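You operate a simulated robot arm through the tools that you are given. There is no shell and no other tool. Be economical: measure what you need, move in short steps, check, and stop when the job is done.

You run a simulated robot arm. Do the job below in one go: nothing can be reset, and whatever is moved stays where it is left.

TASK
Fill the teal jar with oil to about its line.
Fine: lid onto the dark mat, jar onto the steel slide, slide in, fill, slide out, then lid on.

Only the result counts: the job must be done as asked and must still hold three seconds after the hand-in. Knocking over, shifting, dropping, spilling or breaking anything else fails it. A push-on lid holds only when it is set on centred and level and pressed home; a screw cap is set on level and turned clockwise until tight.

THE ROBOT
A 7-joint arm with a two-finger parallel gripper, fixed in place. Base frame: the origin is at the foot of the arm, x ahead of it, y to its left, z up; the work surface is at about z = 0. Readings come in mm, degrees, newtons and seconds.
With the tool pointing down near the work surface it reaches from about 240 to 620 mm from the base axis. Its first joint turns from -66.0 to 66.0 degrees. Payload 2.6 kg.
The tool frame sits at the grasp point between the pads (the TCP): z along the fingers, y along the line on which they close. The tips reach 30 mm beyond it. The gripper opens to 94 mm. The fingers are 28 mm wide and 10 mm thick; the gripper's body (50 by 96 mm) begins 55 mm behind the TCP.
Orientation is that of the tool frame in the base frame, as a unit quaternion [x, y, z, w]. With the fingers straight down and closing along the base's y, the tool's x points along the base's -x, its y along +y and its z along -z.

THE INTERFACE
- The arm moves only by the tool nudge_tool. Its argument "targets" is a list of rows, each an object of numbers (a shift or turn left out is 0, a gripper value left out holds the last): "dx", "dy", "dz": the shift along the tool's x, y, z in units of 100 mm (1.0 is 100 mm); "wx", "wy", "wz": the turn, a rotation vector about the tool's x, y, z in units of 60 degrees (1.0 is 60 degrees); "hand": the opening in per cent of the stroke, from 0 (shut) to 100 (fully open). In form: [{"dx": .., "dy": .., "dz": .., "wx": .., "wy": .., "wz": .., "hand": ..}, ...]. A call has 1 to 20 rows; each row is the pose to reach, as a shift and turn from the pose commanded when the call began, along the tool's axes at that moment. A call with a number of a shift or a turn outside -1 to 1 is refused whole. Each row takes 0.2 s and may step no farther than 50 mm and 8.6 degrees from the row before; otherwise, or with a gripper value out of range, the whole call is refused. Where a pose cannot be reached the arm comes as near as it can. A force on the tool above 60 N (or 10 N above the force at the start of the call, whichever is more), or a blocked arm, ends the call early, and 0.2 s more pass. The fingers move at their own pace (about 72 mm/s each) and stop on an object; they squeeze with about 21 N. The grip force told is the motor's: it shows also when the fingers shut on nothing. Time passes only in rows, and 0.2 s behind the last, so rows that repeat a pose let the fingers close. The reply holds the time, the measured pose of the TCP, the force on the tool along the base axes, the opening and the grip force, in the units named above and with some noise.
- Cameras (640 x 400 px; columns grow to the right, rows downward): "scene" is fixed at [24, 419, 593.5]; the picture's right is [-0.86, -0.51, 0.00], its down [-0.21, 0.36, -0.91] and it looks along [0.46, -0.79, -0.41] (base axes); focal length 323 px, centre (320, 200). "wrist" rides on the gripper at [-37, 0, -58] in the tool frame; the picture's right is [0.00, -1.00, 0.00], its down [0.97, 0.00, -0.24] and it looks along [0.24, 0.00, 0.97] (tool axes); focal length 218 px, centre (320, 200).
- camera(camera): a new picture of that camera. It takes no simulated time.
- measure_at(camera, pixels): for up to 12 pixels [column, row] of the newest picture of that camera ("zoom" is the newest enlarged one), the place [x, y, z] in the base frame of the surface seen there, good to about 2 mm, but the place of the scene camera against the robot may be out by one fixed shift of up to 18 mm in any direction. It takes no simulated time.
- close_up(camera, box): a new picture of the part [left, top, right, bottom] of that camera's present view, enlarged. It takes no simulated time.
- hand_in(): hands the job in; it is judged then, once.

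Go step by step. Measure first, check grasps and placings, and put right what went wrong. The budget is 80 turns and 54 pictures, counting those below and the enlarged ones. Unless the task says otherwise, let go and move clear before handing in, and close with one line.

The tools are called after ">>>" as a command line: name --argument value ..., lists and objects as JSON in quotes. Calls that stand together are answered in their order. nudge_tool: Moves the arm, as the interface text tells. Its arguments: {"type":"object","properties":{"targets":{"type":"array","items":{"type":"object","properties":{"dx":{"type":"number"},"dy":{"type":"number"},"dz":{"type":"number"},"wx":{"type":"number"},"wy":{"type":"number"},"wz":{"type":"number"},"hand":{"type":"number"}}}}},"required":["targets"]} The other tools are called the same way: camera (camera) takes a picture; measure_at (camera, pixels) gives the place of the surface under pixels of a picture; close_up (camera, box) takes an enlarged picture of a part of a camera's view; hand_in () hands the job in.

At the start:

```text
time_s: 0.0
ee_pos: [241.2, -269.3, 409.9]
orientation: [0.001, 1.0, 0.0, 0.0]
force: [-0.8, 0.4, -0.5]
opening: 94.1
grip_force: 0.1
```

scene: 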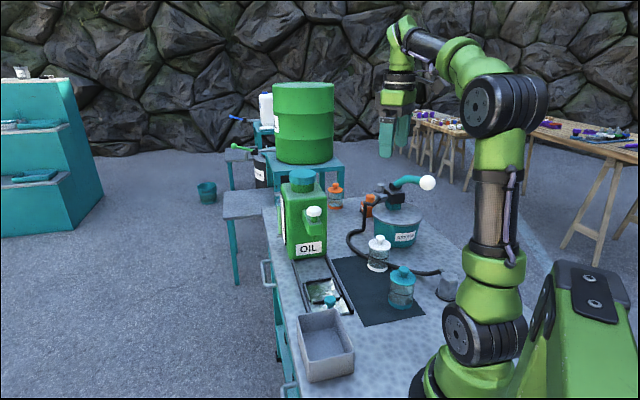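
wrist: 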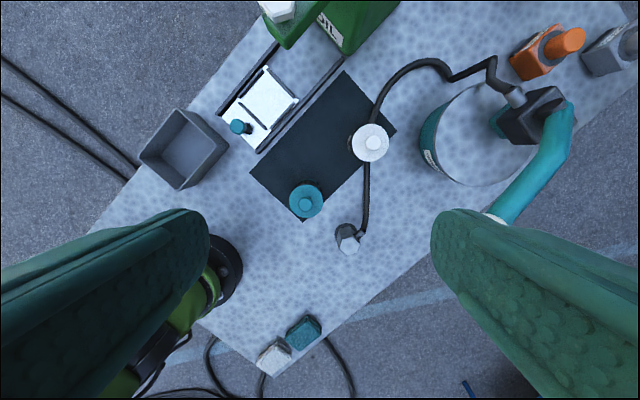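

The pictures show a teal jar at scene (401,288), a slide tray at (322,290) with a teal knob at (330,302), and an OIL dispenser at (305,220). I'll look closer.

>>> close_up --camera "scene" --box '[260, 160, 460, 385]'

>>> close_up --camera "wrist" --box '[130, 0, 430, 260]'

>>> measure_at --camera "wrist" --pixels '[[306, 201], [306, 190], [322, 201], [370, 142], [237, 126], [265, 95], [300, 120], [330, 110], [283, 12], [350, 25], [240, 80], [252, 128]]'

>>> measure_at --camera "scene" --pixels '[[402, 272], [400, 298], [330, 299], [322, 288], [314, 212], [305, 240], [378, 242], [376, 300], [303, 175], [309, 249], [330, 320], [340, 280]]'

```text
1.78 times, centred on (360, 272) of scene
```

zoom: 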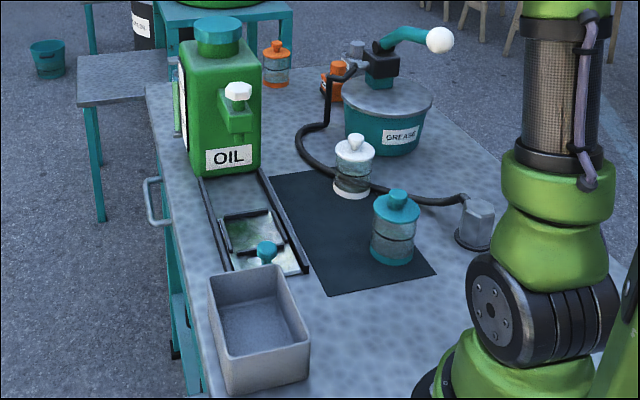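

```text
1.54 times, centred on (280, 130) of wrist
```

zoom: 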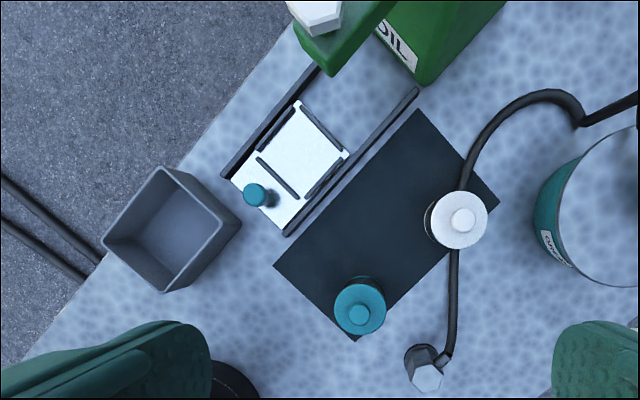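

```text
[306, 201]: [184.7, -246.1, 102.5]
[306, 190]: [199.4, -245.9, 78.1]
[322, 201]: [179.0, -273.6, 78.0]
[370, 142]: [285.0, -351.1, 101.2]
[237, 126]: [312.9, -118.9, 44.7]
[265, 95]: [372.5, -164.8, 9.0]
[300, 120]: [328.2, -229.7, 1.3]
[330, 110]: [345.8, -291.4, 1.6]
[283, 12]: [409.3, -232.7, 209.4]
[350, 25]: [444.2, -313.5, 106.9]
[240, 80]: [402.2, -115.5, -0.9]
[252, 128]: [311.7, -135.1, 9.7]
```

```text
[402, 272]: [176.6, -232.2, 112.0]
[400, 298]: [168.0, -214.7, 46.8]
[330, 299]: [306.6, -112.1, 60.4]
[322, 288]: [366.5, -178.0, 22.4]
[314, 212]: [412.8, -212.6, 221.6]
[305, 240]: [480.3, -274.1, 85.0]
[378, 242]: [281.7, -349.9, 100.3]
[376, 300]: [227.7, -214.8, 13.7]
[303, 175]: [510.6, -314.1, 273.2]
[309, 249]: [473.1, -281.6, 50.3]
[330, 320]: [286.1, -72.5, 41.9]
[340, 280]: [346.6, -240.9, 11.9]
```

The jar is at about (185,-246) with its lid knob top at z≈102, and the tray knob is at (313,-119,45). I'll zoom in on the tap and slide, then on the jar.

>>> close_up --camera "scene" --box '[270, 165, 350, 215]'

>>> close_up --camera "scene" --box '[270, 190, 350, 320]'

>>> close_up --camera "scene" --box '[360, 255, 440, 320]'

```text
8.00 times, centred on (310, 190) of scene
```

zoom: 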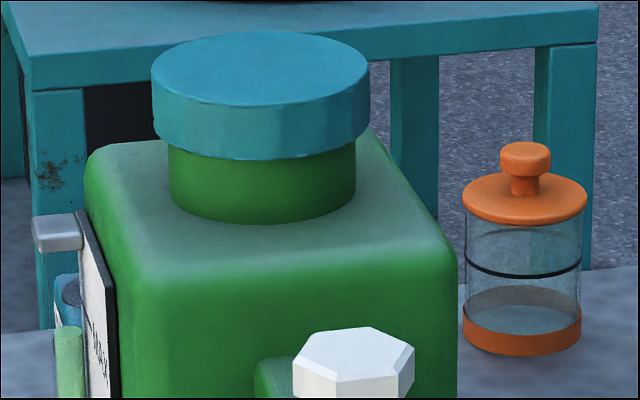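

```text
3.08 times, centred on (310, 255) of scene
```

zoom: 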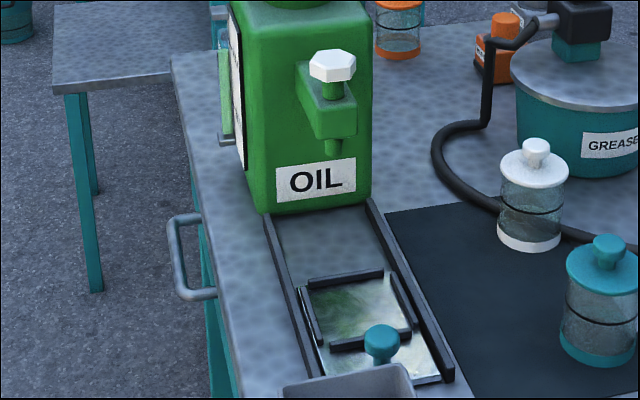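

```text
6.15 times, centred on (400, 288) of scene
```

zoom: 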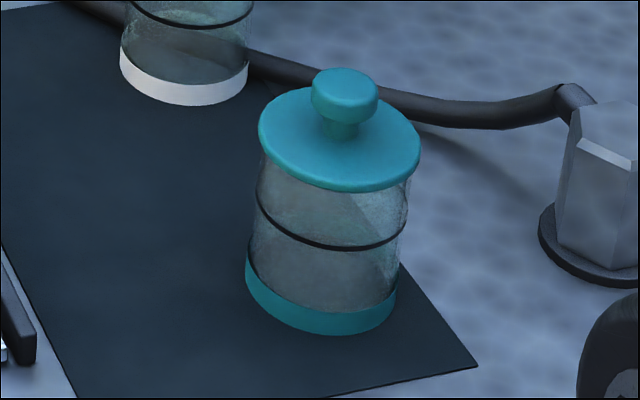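

Next I zoom in on the plaque on the machine's left side, around scene (285,215), in case it says how to operate the tap.

>>> close_up --camera "scene" --box '[272, 185, 302, 265]'

>>> close_up --camera "wrist" --box '[200, 60, 300, 150]'

>>> measure_at --camera "zoom" --pixels '[[300, 30], [460, 250], [320, 320], [200, 60], [580, 190], [240, 290], [440, 390], [300, 215], [110, 350], [500, 50], [20, 340], [262, 245]]'

```text
5.00 times, centred on (287, 225) of scene
```

zoom: 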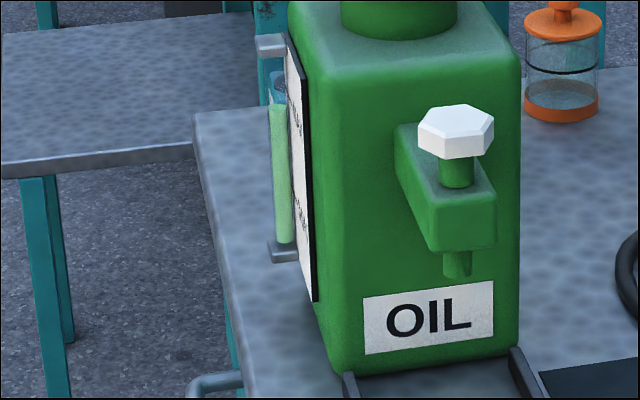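

```text
4.44 times, centred on (250, 105) of wrist
```

zoom: 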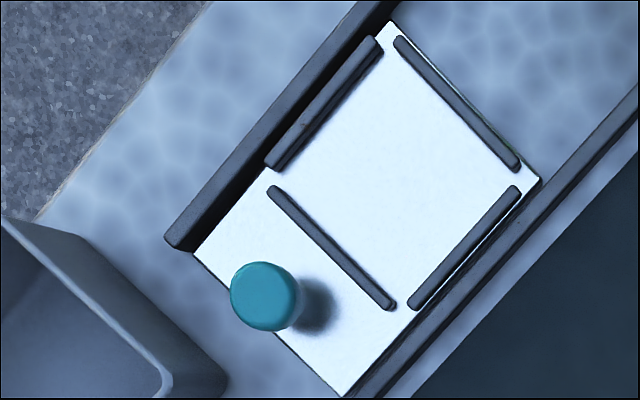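

```text
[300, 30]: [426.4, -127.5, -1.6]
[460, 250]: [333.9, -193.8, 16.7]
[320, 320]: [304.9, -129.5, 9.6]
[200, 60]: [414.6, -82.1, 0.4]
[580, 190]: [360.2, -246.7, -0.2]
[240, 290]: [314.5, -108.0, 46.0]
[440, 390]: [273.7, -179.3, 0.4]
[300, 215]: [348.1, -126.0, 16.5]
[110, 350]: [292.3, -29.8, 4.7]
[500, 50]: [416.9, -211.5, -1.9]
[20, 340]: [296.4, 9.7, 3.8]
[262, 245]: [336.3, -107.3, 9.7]
```

The tray runs diagonally toward the machine, with its knob at (314,-112,46). I can't read the plaque from here, so I'll move the wrist camera round to it.

>>> nudge_tool --targets '[{"dx": -0.33, "dy": 0.3}, {"dx": -0.66, "dy": 0.6}, {"dx": -1, "dy": 1}]'

>>> nudge_tool --targets '[{"dx": -0.33, "dy": 0.3}, {"dx": -0.66, "dy": 0.6}, {"dx": -1, "dy": 1}]'

>>> nudge_tool --targets '[{"dx": -0.2, "wx": 0.12}, {"dx": -0.4, "dz": 0.2, "wx": 0.25}, {"dx": -0.6, "dz": 0.4, "wx": 0.38}, {"dx": -0.75, "dz": 0.6, "wx": 0.5}, {"dx": -0.75, "dz": 0.8, "wx": 0.62}, {"dx": -0.75, "dz": 1, "wx": 0.75}]'

>>> camera --camera "wrist"

```text
refused: row 3 steps farther than a row can; nothing moved
```

```text
refused: row 3 steps farther than a row can; nothing moved
```

```text
time_s: 1.4
ee_pos: [316.6, -268.4, 310.5]
orientation: [-0.001, 0.924, -0.383, 0.0]
force: [0.3, -0.3, -0.4]
opening: 94.0
grip_force: 0.0
```

```text
44 pictures are left
```

wrist: 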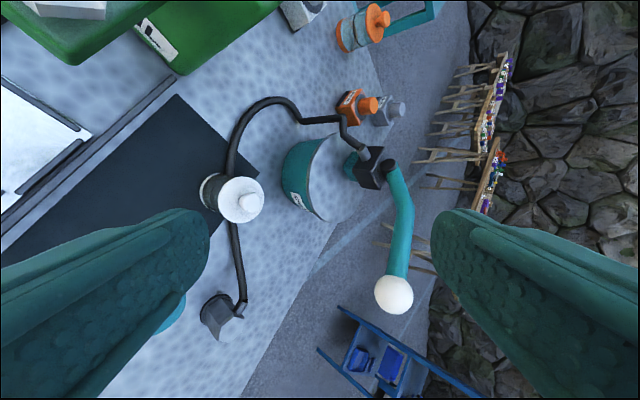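

The first two moves were refused for step size, so only the tilt happened. I'll carry on toward the plaque in shorter steps.

>>> nudge_tool --targets '[{"dx": -0.25, "dy": 0.125, "dz": -0.23}, {"dx": -0.5, "dy": 0.25, "dz": -0.46}, {"dx": -0.75, "dy": 0.375, "dz": -0.69}, {"dx": -1, "dy": 0.5, "dz": -0.92}]'

>>> nudge_tool --targets '[{"dx": -0.25, "dy": 0.14, "dz": -0.1}, {"dx": -0.5, "dy": 0.28, "dz": -0.2}, {"dx": -0.75, "dy": 0.42, "dz": -0.3}, {"dx": -1, "dy": 0.56, "dz": -0.4}]'

>>> camera --camera "wrist"

```text
time_s: 2.4
ee_pos: [415.9, -168.4, 340.2]
orientation: [-0.001, 0.924, -0.383, 0.0]
force: [0.0, -0.4, 0.2]
opening: 94.0
grip_force: 0.0
```

```text
time_s: 3.4
ee_pos: [516.5, -101.1, 328.7]
orientation: [0.001, 0.924, -0.382, 0.0]
force: [-0.1, 0.1, 0.3]
opening: 93.8
grip_force: 0.1
```

```text
43 pictures are left
```

wrist: 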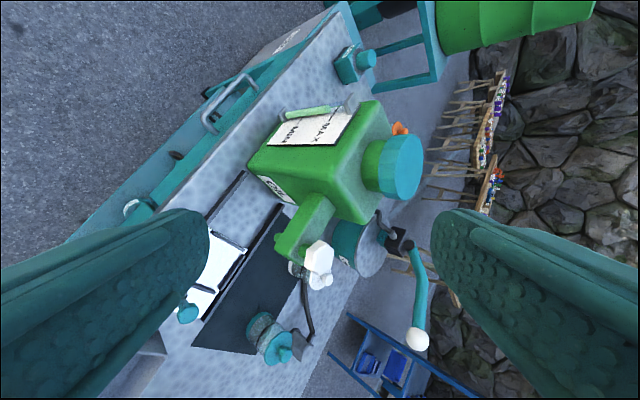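

The plaque is now visible at wrist (310,130), so I'll enlarge it.

>>> close_up --camera "wrist" --box '[262, 95, 362, 158]'

>>> measure_at --camera "wrist" --pixels '[[318, 255], [316, 268], [320, 215], [345, 180], [400, 160], [290, 130], [330, 130], [260, 180], [187, 312], [215, 215]]'

```text
6.35 times, centred on (312, 126) of wrist
```

zoom: 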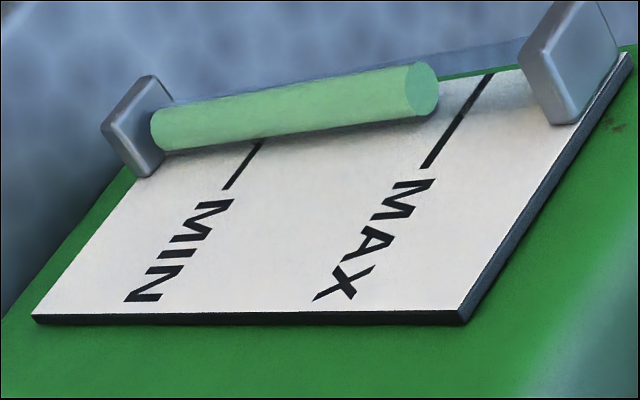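

```text
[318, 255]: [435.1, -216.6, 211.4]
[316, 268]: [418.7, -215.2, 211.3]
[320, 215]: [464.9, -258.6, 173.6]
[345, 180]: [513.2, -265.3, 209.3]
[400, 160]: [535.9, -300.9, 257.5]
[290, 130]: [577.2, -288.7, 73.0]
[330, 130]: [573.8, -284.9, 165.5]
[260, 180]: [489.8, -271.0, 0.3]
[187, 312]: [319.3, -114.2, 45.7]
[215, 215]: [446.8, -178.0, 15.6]
```

The plaque is only a tank gauge (MIN/MAX). I'll bring the tool upright again, over the tap and slide, for a top view.

>>> nudge_tool --targets '[{"dx": 0.11, "dy": -0.16, "wx": -0.125}, {"dx": 0.22, "dy": -0.33, "wx": -0.25}, {"dx": 0.33, "dy": -0.49, "wx": -0.375}, {"dx": 0.44, "dy": -0.65, "wx": -0.5}, {"dx": 0.55, "dy": -0.82, "wx": -0.625}, {"dx": 0.66, "dy": -0.98, "wx": -0.75}]'

>>> camera --camera "wrist"

```text
time_s: 4.8
ee_pos: [450.1, -170.2, 398.3]
orientation: [0.0, 1.0, 0.0, 0.001]
force: [-0.3, 0.4, -0.9]
opening: 94.0
grip_force: 0.0
```

```text
41 pictures are left
```

wrist: 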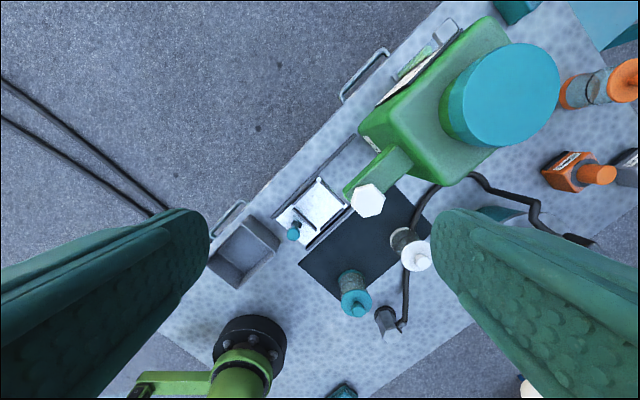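

>>> close_up --camera "wrist" --box '[270, 130, 420, 250]'

>>> measure_at --camera "wrist" --pixels '[[368, 186], [353, 200], [383, 200], [367, 214], [368, 200], [383, 160], [400, 170]]'

>>> measure_at --camera "zoom" --pixels '[[111, 415], [75, 371], [147, 360], [205, 220], [250, 290], [170, 290], [215, 327], [152, 318], [90, 300], [200, 385], [260, 250], [100, 420]]'

```text
3.33 times, centred on (345, 190) of wrist
```

zoom: 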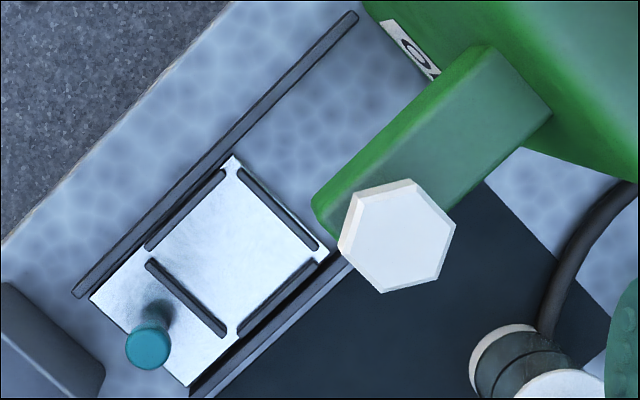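

```text
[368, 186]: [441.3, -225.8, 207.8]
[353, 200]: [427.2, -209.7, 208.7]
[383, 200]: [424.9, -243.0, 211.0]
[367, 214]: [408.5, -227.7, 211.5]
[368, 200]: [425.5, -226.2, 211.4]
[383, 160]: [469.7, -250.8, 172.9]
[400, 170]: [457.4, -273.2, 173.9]
```

```text
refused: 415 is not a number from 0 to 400
```

The tap knob is centred at about (425,-226,211). Next I measure the tray on the zoomed picture.

>>> measure_at --camera "zoom" --pixels '[[147, 348], [187, 210], [280, 208], [278, 298], [185, 297], [235, 250], [92, 298], [188, 384], [235, 157], [325, 250], [76, 292], [352, 16]]'

```text
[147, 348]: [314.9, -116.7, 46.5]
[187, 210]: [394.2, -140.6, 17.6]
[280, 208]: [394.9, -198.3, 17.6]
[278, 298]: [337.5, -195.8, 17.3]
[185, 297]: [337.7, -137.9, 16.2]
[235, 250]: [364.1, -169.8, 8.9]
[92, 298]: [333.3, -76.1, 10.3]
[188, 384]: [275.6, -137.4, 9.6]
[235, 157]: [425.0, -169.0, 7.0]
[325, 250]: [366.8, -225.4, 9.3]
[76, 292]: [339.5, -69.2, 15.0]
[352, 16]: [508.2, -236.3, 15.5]
```

The pocket centre is about (366,-168), its floor z≈9.5, and the slide runs along (0.71,-0.70) to the tap axis, roughly 83 mm in. Now I go over the teal jar for a close look.

>>> nudge_tool --targets '[{"dx": 0.33, "dy": -0.1}, {"dx": 0.66, "dy": -0.2}, {"dx": 1, "dy": -0.3}]'

>>> nudge_tool --targets '[{"dx": 0.33, "dy": -0.1}, {"dx": 0.66, "dy": -0.2}, {"dx": 1, "dy": -0.3}]'

>>> nudge_tool --targets '[{"dx": 0.17, "dy": -0.06, "dz": 0.33}, {"dx": 0.33, "dy": -0.12, "dz": 0.66}, {"dx": 0.5, "dy": -0.18, "dz": 1.0}]'

>>> camera --camera "wrist"

```text
time_s: 5.6
ee_pos: [350.0, -198.9, 397.3]
orientation: [0.0, 1.0, 0.0, 0.0]
force: [0.3, -0.1, 0.4]
opening: 94.1
grip_force: 0.1
```

```text
time_s: 6.4
ee_pos: [250.9, -229.7, 396.6]
orientation: [-0.001, 1.0, 0.0, 0.0]
force: [0.5, 0.1, 0.8]
opening: 94.1
grip_force: 0.1
```

```text
time_s: 7.2
ee_pos: [201.1, -248.5, 296.7]
orientation: [0.0, 1.0, 0.001, 0.0]
force: [-0.7, 0.2, 0.3]
opening: 94.0
grip_force: 0.1
```

```text
39 pictures are left
```

wrist: 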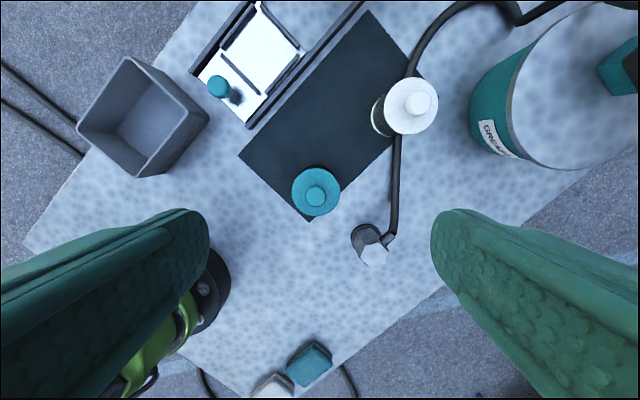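

>>> close_up --camera "wrist" --box '[266, 150, 366, 230]'

>>> measure_at --camera "zoom" --pixels '[[315, 225], [285, 225], [345, 225], [315, 195], [315, 253], [190, 230], [440, 230], [315, 110], [315, 330], [205, 230], [425, 230], [320, 95]]'

>>> measure_at --camera "wrist" --pixels '[[240, 156], [308, 221], [423, 77], [368, 12], [384, 152], [330, 100]]'

```text
5.00 times, centred on (316, 190) of wrist
```

zoom: 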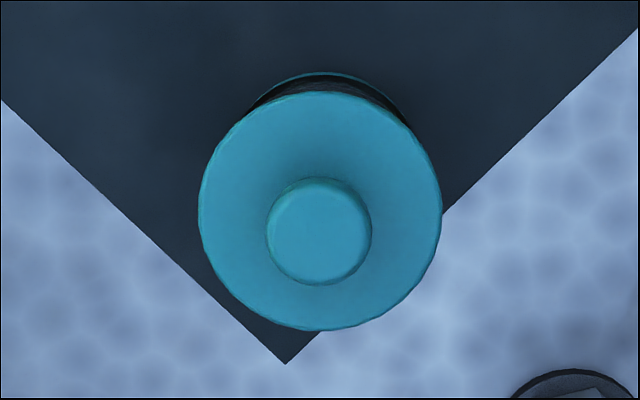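

```text
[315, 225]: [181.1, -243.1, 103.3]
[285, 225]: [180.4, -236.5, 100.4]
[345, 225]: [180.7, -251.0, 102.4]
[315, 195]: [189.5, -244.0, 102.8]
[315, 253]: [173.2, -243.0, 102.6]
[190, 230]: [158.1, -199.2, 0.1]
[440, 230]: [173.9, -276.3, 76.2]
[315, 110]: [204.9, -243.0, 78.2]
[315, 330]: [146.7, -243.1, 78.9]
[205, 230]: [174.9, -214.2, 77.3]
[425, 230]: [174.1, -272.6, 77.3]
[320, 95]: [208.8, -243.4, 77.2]
```

```text
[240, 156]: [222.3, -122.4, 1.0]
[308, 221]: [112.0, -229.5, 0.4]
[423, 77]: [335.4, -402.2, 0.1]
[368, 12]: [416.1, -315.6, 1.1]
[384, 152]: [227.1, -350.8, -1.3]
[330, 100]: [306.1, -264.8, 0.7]
```

The lid knob axis is at about (179,-244.5), with its top at z 103 and the lid plate at z 78. I'll descend to the knob with the gripper half open.

>>> nudge_tool --targets '[{"dx": 0.08, "dy": 0.01, "dz": 0.33, "hand": 55}, {"dx": 0.16, "dy": 0.03, "dz": 0.66, "hand": 55}, {"dx": 0.225, "dy": 0.04, "dz": 1.0, "hand": 55}]'

>>> nudge_tool --targets '[{"dz": 0.3}, {"dz": 0.6}, {"dz": 0.75}, {"dz": 0.82}, {"dz": 0.82}]'

>>> close_up --camera "scene" --box '[360, 230, 440, 320]'

```text
time_s: 8.0
ee_pos: [178.1, -244.3, 197.5]
orientation: [0.0, 1.0, 0.001, 0.0]
force: [-0.1, 1.2, -0.1]
opening: 51.4
grip_force: 0.0
```

```text
time_s: 9.2
ee_pos: [178.5, -243.9, 115.2]
orientation: [0.0, 1.0, -0.001, 0.001]
force: [-0.2, -1.0, 0.3]
opening: 51.9
grip_force: 0.1
```

```text
4.44 times, centred on (400, 275) of scene
```

zoom: 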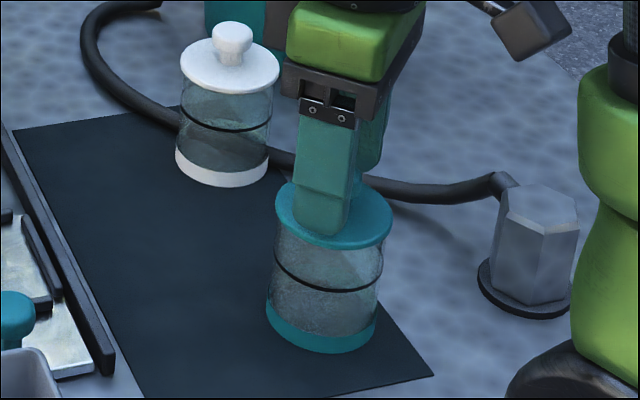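

The fingers are just above the lid plate with the knob between them, so I'll close the grip.

>>> nudge_tool --targets '[{"hand": 0}, {"hand": 0}, {"hand": 0}, {"hand": 0}, {"hand": 0}]'

>>> nudge_tool --targets '[{"dz": -0.03}, {"dz": -0.06}, {"dz": -0.1}, {"dz": -0.2}, {"dz": -0.3}, {"dz": -0.3}]'

>>> close_up --camera "scene" --box '[360, 230, 440, 320]'

```text
time_s: 10.4
ee_pos: [179.0, -243.8, 116.2]
orientation: [0.0, 1.0, 0.0, 0.0]
force: [-0.1, -0.2, -0.5]
opening: 24.2
grip_force: 21.0
```

```text
time_s: 11.8
ee_pos: [178.3, -245.0, 145.1]
orientation: [0.0, 1.0, 0.0, 0.0]
force: [0.1, 0.6, 0.1]
opening: 24.2
grip_force: 20.9
```

```text
4.44 times, centred on (400, 275) of scene
```

zoom: 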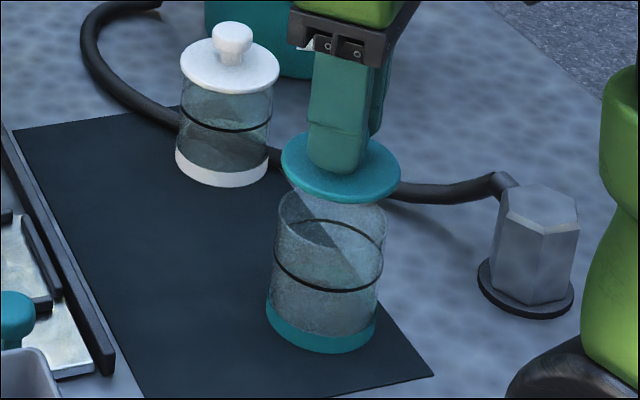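

The lid came off cleanly. I carry it to the mat near (278,-235) and lower it gently.

>>> nudge_tool --targets '[{"dz": -0.3}, {"dx": -0.4, "dy": 0.04, "dz": -0.3}, {"dx": -0.8, "dy": 0.08, "dz": -0.3}, {"dx": -1, "dy": 0.1, "dz": -0.1}, {"dx": -1, "dy": 0.1, "dz": 0.3}, {"dx": -1, "dy": 0.1, "dz": 0.7}, {"dx": -1, "dy": 0.1, "dz": 0.85}, {"dx": -1, "dy": 0.1, "dz": 0.85}]'

>>> close_up --camera "scene" --box '[320, 230, 420, 330]'

```text
time_s: 13.6
ee_pos: [277.9, -232.7, 59.0]
orientation: [0.001, 1.0, -0.001, 0.0]
force: [-0.1, -0.1, -0.4]
opening: 24.2
grip_force: 21.3
```

```text
4.00 times, centred on (370, 280) of scene
```

zoom: 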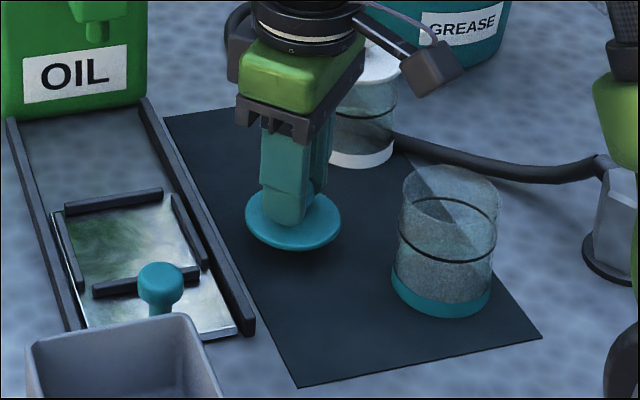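

The lid hovers level over the mat. I lower it in 2 mm steps and watch the force.

>>> nudge_tool --targets '[{"dz": 0.03}, {"dz": 0.06}, {"dz": 0.08}, {"dz": 0.1}, {"dz": 0.1}]'

>>> nudge_tool --targets '[{"dz": 0.01}, {"dz": 0.02}, {"dz": 0.02}]'

>>> nudge_tool --targets '[{"dz": 0.01}, {"dz": 0.02}, {"dz": 0.02}]'

>>> close_up --camera "scene" --box '[320, 250, 400, 310]'

```text
time_s: 14.8
ee_pos: [278.0, -234.4, 50.4]
orientation: [0.0, 1.0, 0.0, 0.0]
force: [-0.6, 0.0, 0.0]
opening: 23.9
grip_force: 21.0
```

```text
time_s: 15.6
ee_pos: [278.2, -233.2, 48.1]
orientation: [-0.001, 1.0, -0.001, 0.0]
force: [-0.5, 0.7, -0.9]
opening: 24.1
grip_force: 21.4
```

```text
time_s: 16.4
ee_pos: [277.6, -234.1, 45.9]
orientation: [0.0, 1.0, 0.0, 0.0]
force: [0.4, 0.2, -0.4]
opening: 23.9
grip_force: 20.6
```

```text
6.67 times, centred on (360, 280) of scene
```

zoom: 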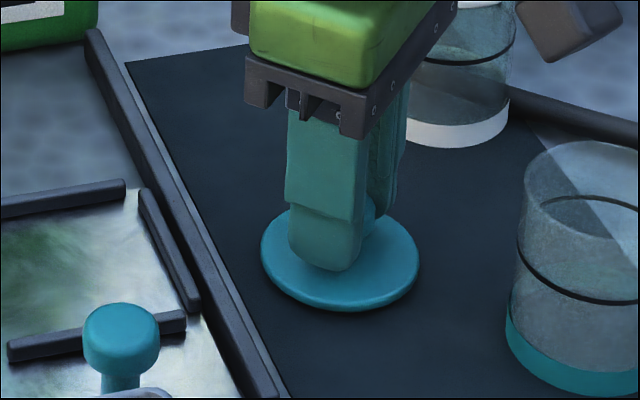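

>>> nudge_tool --targets '[{"dz": 0.01}, {"dz": 0.02}, {"dz": 0.02}]'

>>> nudge_tool --targets '[{"dz": 0.01}, {"dz": 0.015}, {"dz": 0.015}]'

```text
time_s: 17.2
ee_pos: [277.6, -233.0, 44.8]
orientation: [0.0, 1.0, 0.0, 0.0]
force: [-0.1, 0.4, -1.5]
opening: 24.0
grip_force: 20.8
```

```text
time_s: 18.0
ee_pos: [277.1, -233.8, 42.7]
orientation: [-0.001, 1.0, 0.001, 0.0]
force: [-0.6, 0.7, 0.1]
opening: 23.7
grip_force: 20.8
```

No contact yet, so I continue down a little at a time.

>>> nudge_tool --targets '[{"dz": 0.01}, {"dz": 0.01}]'

>>> nudge_tool --targets '[{"dz": 0.01}, {"dz": 0.01}]'

>>> close_up --camera "scene" --box '[340, 260, 390, 300]'

```text
time_s: 18.6
ee_pos: [277.6, -233.2, 41.8]
orientation: [0.001, 1.0, 0.0, 0.001]
force: [-2.6, 2.5, 14.7]
opening: 23.8
grip_force: 21.0
```

```text
time_s: 19.2
ee_pos: [278.3, -234.4, 41.7]
orientation: [0.0, 1.0, 0.0, 0.002]
force: [-1.9, 2.6, 26.0]
opening: 23.8
grip_force: 20.9
```

```text
10.00 times, centred on (365, 280) of scene
```

zoom: 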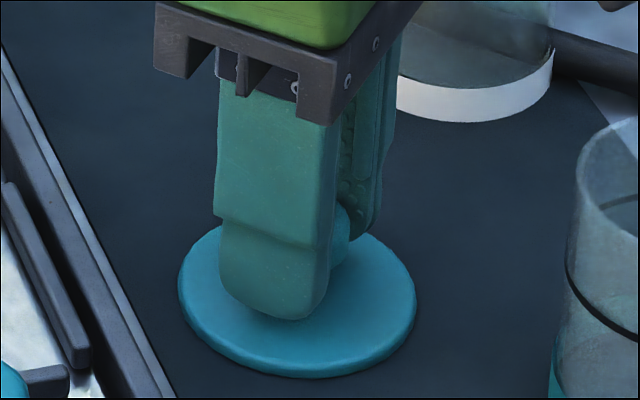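

The lid touches the mat at TCP z≈42 (contact force 15–26 N). I release it and go up.

>>> nudge_tool --targets '[{"dz": -0.015}, {"dz": -0.015, "hand": 50}, {"dz": -0.015, "hand": 50}, {"dz": -0.03}, {"dz": -0.3}, {"dz": -0.7}, {"dz": -1, "hand": 100}]'

>>> camera --camera "wrist"

```text
time_s: 20.8
ee_pos: [278.3, -234.1, 141.5]
orientation: [0.0, 1.0, 0.0, 0.0]
force: [-0.6, 0.4, -0.3]
opening: 93.9
grip_force: 0.1
```

```text
32 pictures are left
```

wrist: 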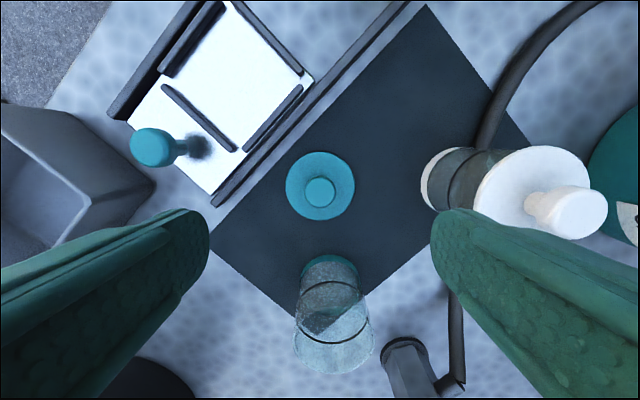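

The lid sits flat on the mat. Next I go over the jar at (178.5,-244.5), descend around it with open fingers, and grip.

>>> nudge_tool --targets '[{"dx": 0.4, "dy": -0.04}, {"dx": 0.8, "dy": -0.08}, {"dx": 0.998, "dy": -0.104}, {"dx": 0.998, "dy": -0.104}]'

>>> nudge_tool --targets '[{"dz": 0.25}, {"dz": 0.5}, {"dz": 0.75}, {"dz": 0.94}, {"dz": 0.94}]'

>>> nudge_tool --targets '[{"hand": 0}, {"hand": 0}, {"hand": 0}, {"hand": 0}]'

>>> close_up --camera "scene" --box '[340, 230, 440, 330]'

```text
time_s: 21.8
ee_pos: [178.3, -242.2, 141.9]
orientation: [0.0, 1.0, 0.0, -0.001]
force: [0.2, -0.7, -0.2]
opening: 94.0
grip_force: 0.0
```

```text
time_s: 23.0
ee_pos: [178.5, -244.8, 46.4]
orientation: [0.0, 1.0, -0.001, -0.001]
force: [-0.1, -0.3, 0.4]
opening: 94.0
grip_force: 0.1
```

```text
time_s: 24.0
ee_pos: [177.7, -244.1, 45.7]
orientation: [0.0, 1.0, 0.0, 0.0]
force: [-0.6, -0.6, 0.5]
opening: 59.9
grip_force: 20.6
```

```text
4.00 times, centred on (390, 280) of scene
```

zoom: 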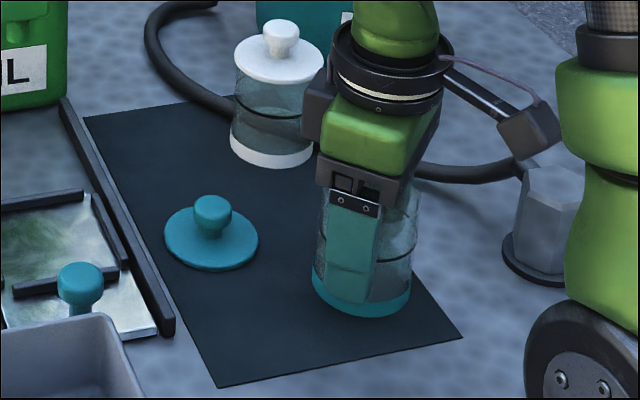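

The jar is gripped (60 mm wide). I lift it and carry it over the slide pocket at (366,-168).

>>> nudge_tool --targets '[{"dz": -0.1}, {"dz": -0.4}, {"dz": -0.75}, {"dz": -0.75, "dx": -0.4, "dy": 0.16}, {"dz": -0.75, "dx": -0.8, "dy": 0.32}, {"dz": -0.75, "dx": -1, "dy": 0.4}]'

>>> nudge_tool --targets '[{"dx": -0.3, "dy": 0.12}, {"dx": -0.6, "dy": 0.25}, {"dx": -0.878, "dy": 0.365}, {"dx": -0.878, "dy": 0.365}, {"dx": -0.878, "dy": 0.365, "dz": 0.25}, {"dx": -0.878, "dy": 0.365, "dz": 0.45}, {"dx": -0.878, "dy": 0.365, "dz": 0.45}]'

>>> close_up --camera "scene" --box '[270, 190, 390, 320]'

>>> camera --camera "wrist"

```text
time_s: 25.4
ee_pos: [277.9, -204.5, 122.1]
orientation: [-0.001, 1.0, 0.0, 0.0]
force: [0.7, -0.4, -1.6]
opening: 59.9
grip_force: 21.3
```

```text
time_s: 27.0
ee_pos: [366.9, -167.3, 77.0]
orientation: [0.0, 1.0, 0.0, 0.0]
force: [-0.5, 0.3, -2.4]
opening: 59.5
grip_force: 21.3
```

```text
3.08 times, centred on (330, 255) of scene
```

zoom: 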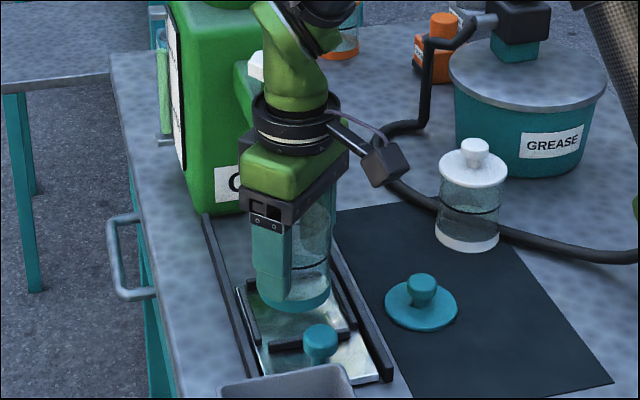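

```text
29 pictures are left
```

wrist: 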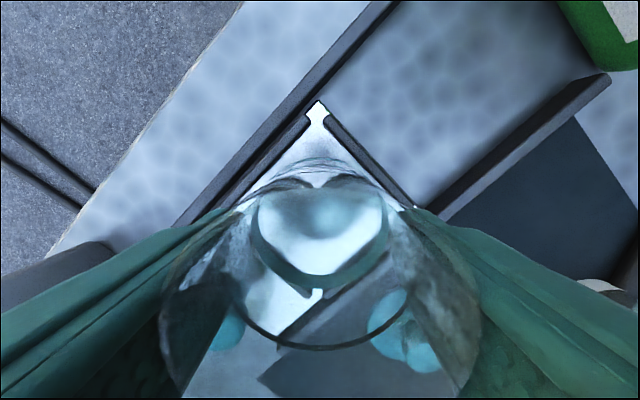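

The jar lines up with the pocket: the pocket's corner is at wrist (317,105), on the jar's centreline. I lower it carefully.

>>> nudge_tool --targets '[{"dz": 0.06}, {"dz": 0.12}, {"dz": 0.17}, {"dz": 0.19}, {"dz": 0.19}]'

>>> nudge_tool --targets '[{"dz": 0.01}, {"dz": 0.02}, {"dz": 0.02}]'

>>> nudge_tool --targets '[{"dz": 0.01}, {"dz": 0.01}]'

>>> close_up --camera "scene" --box '[290, 240, 370, 320]'

```text
time_s: 28.2
ee_pos: [366.2, -167.5, 58.3]
orientation: [0.001, 1.0, 0.0, -0.001]
force: [-0.5, 0.9, -1.3]
opening: 60.0
grip_force: 21.0
```

```text
time_s: 29.0
ee_pos: [365.7, -168.8, 56.4]
orientation: [0.0, 1.0, 0.0, 0.002]
force: [-1.0, -0.5, 7.5]
opening: 59.5
grip_force: 21.6
```

```text
time_s: 29.6
ee_pos: [366.4, -167.7, 56.9]
orientation: [0.0, 1.0, -0.001, 0.001]
force: [-1.9, -1.8, 17.3]
opening: 59.6
grip_force: 21.0
```

```text
5.00 times, centred on (330, 280) of scene
```

zoom: 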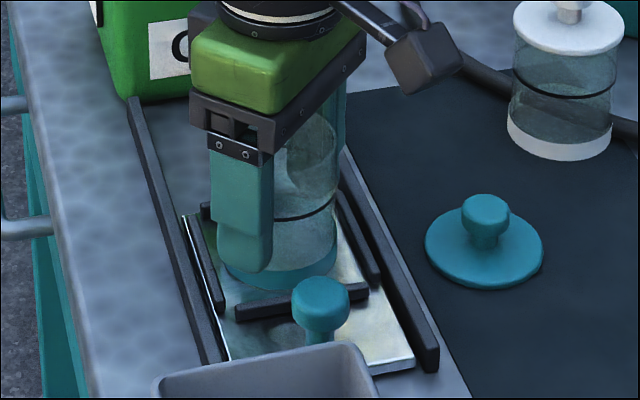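

The jar touched the tray floor at TCP≈57, and it appears inside the bars. I release, lift off straight up, and look.

>>> nudge_tool --targets '[{"dz": -0.015}, {"dz": -0.015, "hand": 100}, {"dz": -0.015, "hand": 100}, {"dz": -0.015, "hand": 100}, {"dz": -0.2}, {"dz": -0.6}, {"dz": -1.0}]'

>>> nudge_tool --targets '[{"dz": -0.4}, {"dx": 0.2, "dy": 0.2, "dz": -0.7}, {"dx": 0.4, "dy": 0.4, "dz": -1.0}]'

>>> camera --camera "wrist"

>>> close_up --camera "scene" --box '[280, 190, 370, 320]'

```text
time_s: 31.2
ee_pos: [365.7, -167.9, 154.8]
orientation: [0.001, 1.0, 0.0, -0.001]
force: [-0.4, 0.2, 1.1]
opening: 93.9
grip_force: 0.1
```

```text
time_s: 32.0
ee_pos: [325.9, -126.6, 254.9]
orientation: [0.0, 1.0, 0.0, 0.0]
force: [-0.1, -0.3, -0.5]
opening: 93.8
grip_force: 0.0
```

```text
27 pictures are left
```

wrist: 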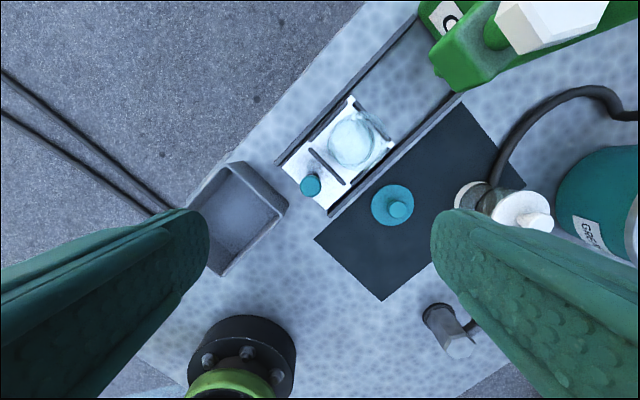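

```text
3.08 times, centred on (325, 255) of scene
```

zoom: 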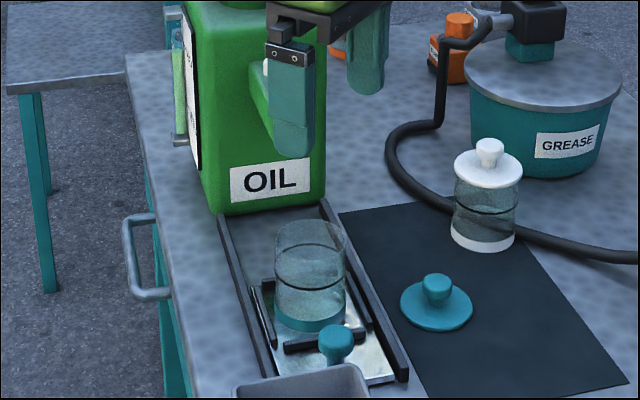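

The jar stands inside the pocket. I measure the tray knob and the nearby grey box before gripping the knob.

>>> measure_at --camera "wrist" --pixels '[[311, 183], [311, 192], [284, 208], [270, 178], [240, 163], [222, 275], [352, 135], [345, 182], [397, 208], [393, 197]]'

>>> close_up --camera "wrist" --box '[270, 80, 430, 230]'

```text
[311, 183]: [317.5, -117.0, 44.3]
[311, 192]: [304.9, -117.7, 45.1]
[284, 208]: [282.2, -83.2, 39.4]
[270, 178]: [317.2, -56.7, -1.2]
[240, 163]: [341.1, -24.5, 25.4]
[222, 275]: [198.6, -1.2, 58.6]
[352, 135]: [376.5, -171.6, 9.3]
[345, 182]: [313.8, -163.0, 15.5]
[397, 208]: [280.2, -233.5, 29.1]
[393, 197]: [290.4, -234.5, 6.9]
```

```text
2.67 times, centred on (350, 155) of wrist
```

zoom: 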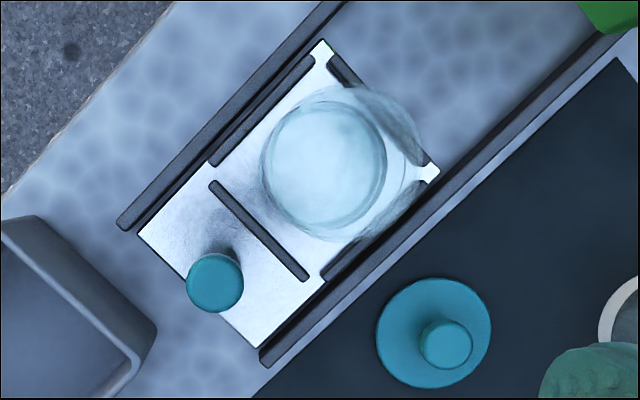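

The tray knob centre is (312.5,-116.5), top z 45. I turn the hand 45° so it closes across the slide, then descend onto the knob.

>>> nudge_tool --targets '[{"wz": 0.125, "dx": 0.134, "dy": 0.1, "hand": 60}, {"wz": 0.25, "dx": 0.134, "dy": 0.1, "dz": 0.2}, {"wz": 0.375, "dx": 0.134, "dy": 0.1, "dz": 0.4}, {"wz": 0.5, "dx": 0.134, "dy": 0.1, "dz": 0.6}, {"wz": 0.625, "dx": 0.134, "dy": 0.1, "dz": 0.8}, {"wz": 0.75, "dx": 0.134, "dy": 0.1, "dz": 1.0}]'

>>> nudge_tool --targets '[{"dz": 0.3}, {"dz": 0.55}, {"dz": 0.55}]'

>>> close_up --camera "scene" --box '[280, 230, 380, 330]'

>>> camera --camera "wrist"

```text
time_s: 33.4
ee_pos: [312.5, -118.6, 155.8]
orientation: [0.384, 0.924, 0.0, -0.001]
force: [-0.3, 0.2, 0.0]
opening: 56.4
grip_force: 0.0
```

```text
time_s: 34.2
ee_pos: [313.4, -117.6, 99.5]
orientation: [0.384, 0.924, 0.0, 0.0]
force: [0.1, 0.9, 1.1]
opening: 56.2
grip_force: 0.1
```

```text
4.00 times, centred on (330, 280) of scene
```

zoom: 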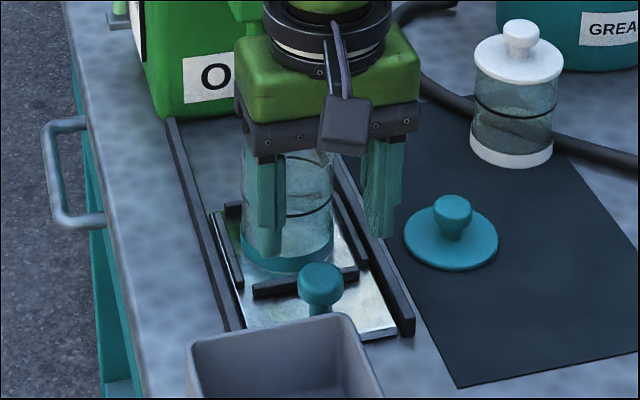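

```text
23 pictures are left
```

wrist: 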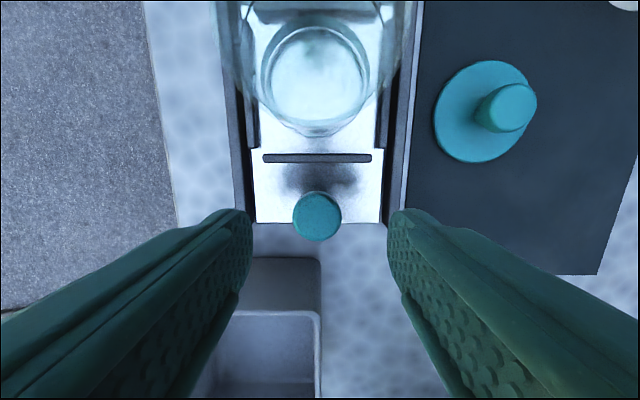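

The knob at wrist (316,215) sits midway between the fingers. I narrow the opening, descend, and grip.

>>> nudge_tool --targets '[{"hand": 45}, {"dz": 0.2}, {"dz": 0.4}, {"dz": 0.51}, {"dz": 0.51}, {"dz": 0.51, "hand": 0}, {"dz": 0.51, "hand": 0}, {"dz": 0.51, "hand": 0}]'

>>> nudge_tool --targets '[{"dx": -0.04}, {"dx": -0.08}, {"dx": -0.12}, {"dx": -0.16}, {"dx": -0.2}, {"dx": -0.2}]'

>>> close_up --camera "scene" --box '[270, 190, 390, 320]'

```text
time_s: 36.0
ee_pos: [314.5, -116.0, 49.6]
orientation: [0.381, 0.925, 0.001, 0.002]
force: [20.1, 16.0, -13.8]
opening: 26.6
grip_force: 45.0
```

```text
time_s: 37.4
ee_pos: [327.9, -129.5, 49.5]
orientation: [0.38, 0.925, 0.001, 0.001]
force: [21.0, 19.9, -4.6]
opening: 26.6
grip_force: 44.9
```

```text
3.08 times, centred on (330, 255) of scene
```

zoom: 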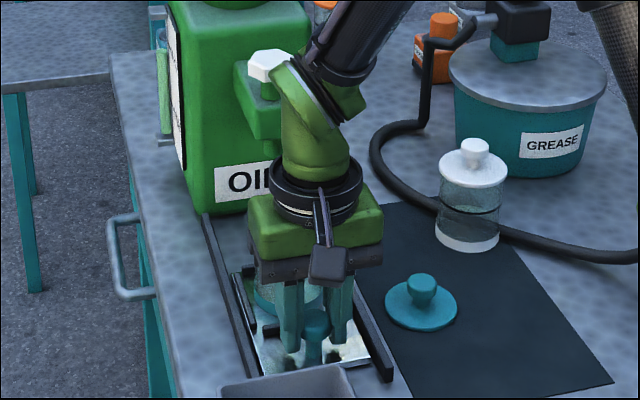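

The tray slid about 19 mm with the jar riding along. There is roughly a 27 N side load, so I shift slightly to relieve it and keep pushing.

>>> nudge_tool --targets '[{"dy": 0.015}, {"dx": -0.05, "dy": 0.015}, {"dx": -0.1, "dy": 0.015}, {"dx": -0.15, "dy": 0.015}, {"dx": -0.2, "dy": 0.015}, {"dx": -0.25, "dy": 0.015}, {"dx": -0.3, "dy": 0.015}, {"dx": -0.3, "dy": 0.015}]'

>>> close_up --camera "scene" --box '[270, 170, 390, 300]'

```text
time_s: 39.2
ee_pos: [351.0, -151.5, 48.5]
orientation: [0.382, 0.924, 0.001, 0.001]
force: [14.6, 14.3, 3.3]
opening: 26.7
grip_force: 45.2
```

```text
3.08 times, centred on (330, 235) of scene
```

zoom: 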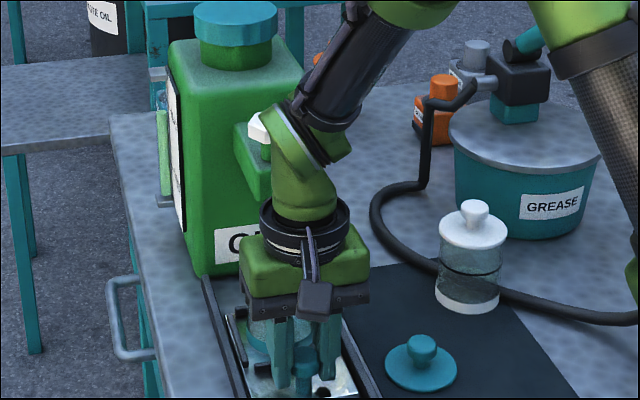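

About 52 mm in and sliding well. I push further in small steps and check the clearance to the tap.

>>> nudge_tool --targets '[{"dy": 0.015}, {"dx": -0.04, "dy": 0.015}, {"dx": -0.08, "dy": 0.015}, {"dx": -0.12, "dy": 0.015}, {"dx": -0.16, "dy": 0.015}, {"dx": -0.2, "dy": 0.015}, {"dx": -0.2, "dy": 0.015}]'

>>> camera --camera "wrist"

>>> close_up --camera "scene" --box '[270, 170, 390, 300]'

```text
time_s: 40.8
ee_pos: [363.9, -166.3, 48.1]
orientation: [0.382, 0.924, -0.001, 0.0]
force: [2.4, 1.3, 12.3]
opening: 26.5
grip_force: 44.8
```

```text
20 pictures are left
```

wrist: 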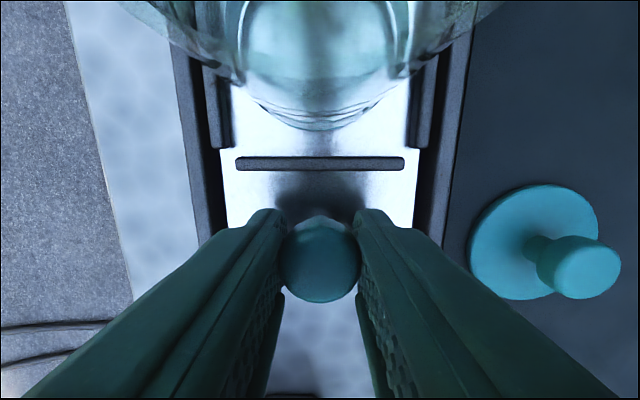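

```text
3.08 times, centred on (330, 235) of scene
```

zoom: 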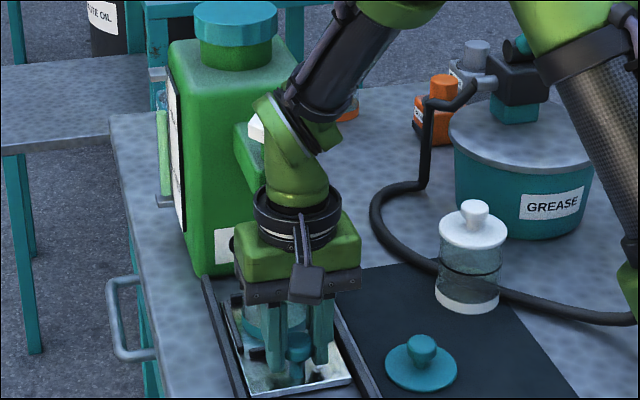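

About 71 mm in, and the side load has gone. I push the rest in 2 mm steps until the stop.

>>> nudge_tool --targets '[{"dx": -0.03}, {"dx": -0.06}, {"dx": -0.09}, {"dx": -0.09}]'

>>> nudge_tool --targets '[{"dx": -0.02}, {"dx": -0.04}, {"dx": -0.06}, {"dx": -0.06}]'

```text
time_s: 41.8
ee_pos: [370.1, -171.6, 49.0]
orientation: [0.384, 0.923, -0.001, 0.0]
force: [-2.4, -3.9, 12.5]
opening: 26.5
grip_force: 45.3
```

```text
time_s: 42.8
ee_pos: [374.1, -176.0, 48.3]
orientation: [0.383, 0.924, 0.0, 0.0]
force: [-13.1, -4.0, 17.8]
opening: 26.6
grip_force: 44.9
```

>>> nudge_tool --targets '[{"dx": -0.01}, {"dx": -0.02}, {"dx": -0.03}, {"dx": -0.03}]'

>>> close_up --camera "scene" --box '[280, 190, 360, 300]'

```text
time_s: 43.8
ee_pos: [375.6, -176.6, 48.5]
orientation: [0.385, 0.923, 0.001, -0.004]
force: [-31.4, 5.8, 23.0]
opening: 26.3
grip_force: 45.0
```

```text
3.64 times, centred on (320, 245) of scene
```

zoom: 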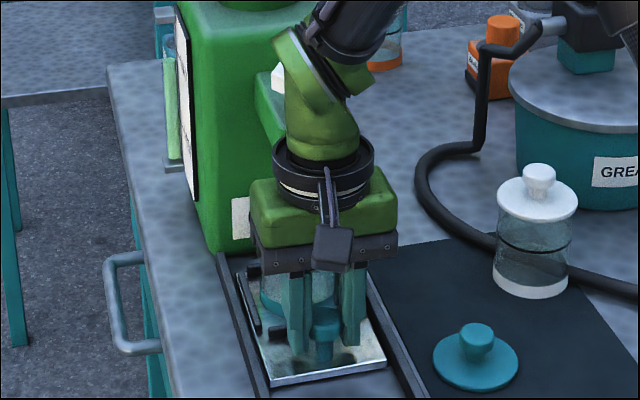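

The tray has hit its stop (about 85 mm, force rising). I let go of the knob, rise, back away, and inspect.

>>> nudge_tool --targets '[{"hand": 50}, {"hand": 50}, {"hand": 50}, {"dz": -0.2}, {"dz": -0.4}, {"dz": -0.5, "dx": 0.3}, {"dz": -0.7, "dx": 0.7}, {"dz": -1.0, "dx": 1.0}]'

>>> nudge_tool --targets '[{"dz": -0.4}, {"dz": -0.8}, {"dz": -1}]'

>>> camera --camera "wrist"

>>> close_up --camera "scene" --box '[280, 190, 360, 300]'

```text
time_s: 45.6
ee_pos: [306.0, -108.3, 149.1]
orientation: [0.383, 0.924, 0.0, 0.0]
force: [0.4, -0.4, -0.2]
opening: 46.9
grip_force: 0.0
```

```text
time_s: 46.4
ee_pos: [307.9, -106.5, 249.9]
orientation: [0.383, 0.924, 0.0, -0.001]
force: [0.5, -0.6, 0.3]
opening: 46.9
grip_force: 0.0
```

```text
17 pictures are left
```

wrist: 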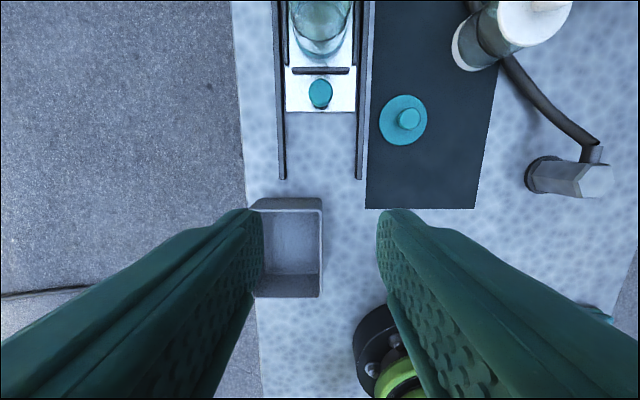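

```text
3.64 times, centred on (320, 245) of scene
```

zoom: 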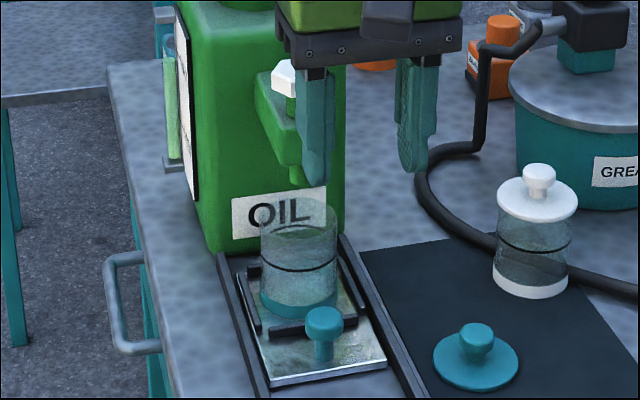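

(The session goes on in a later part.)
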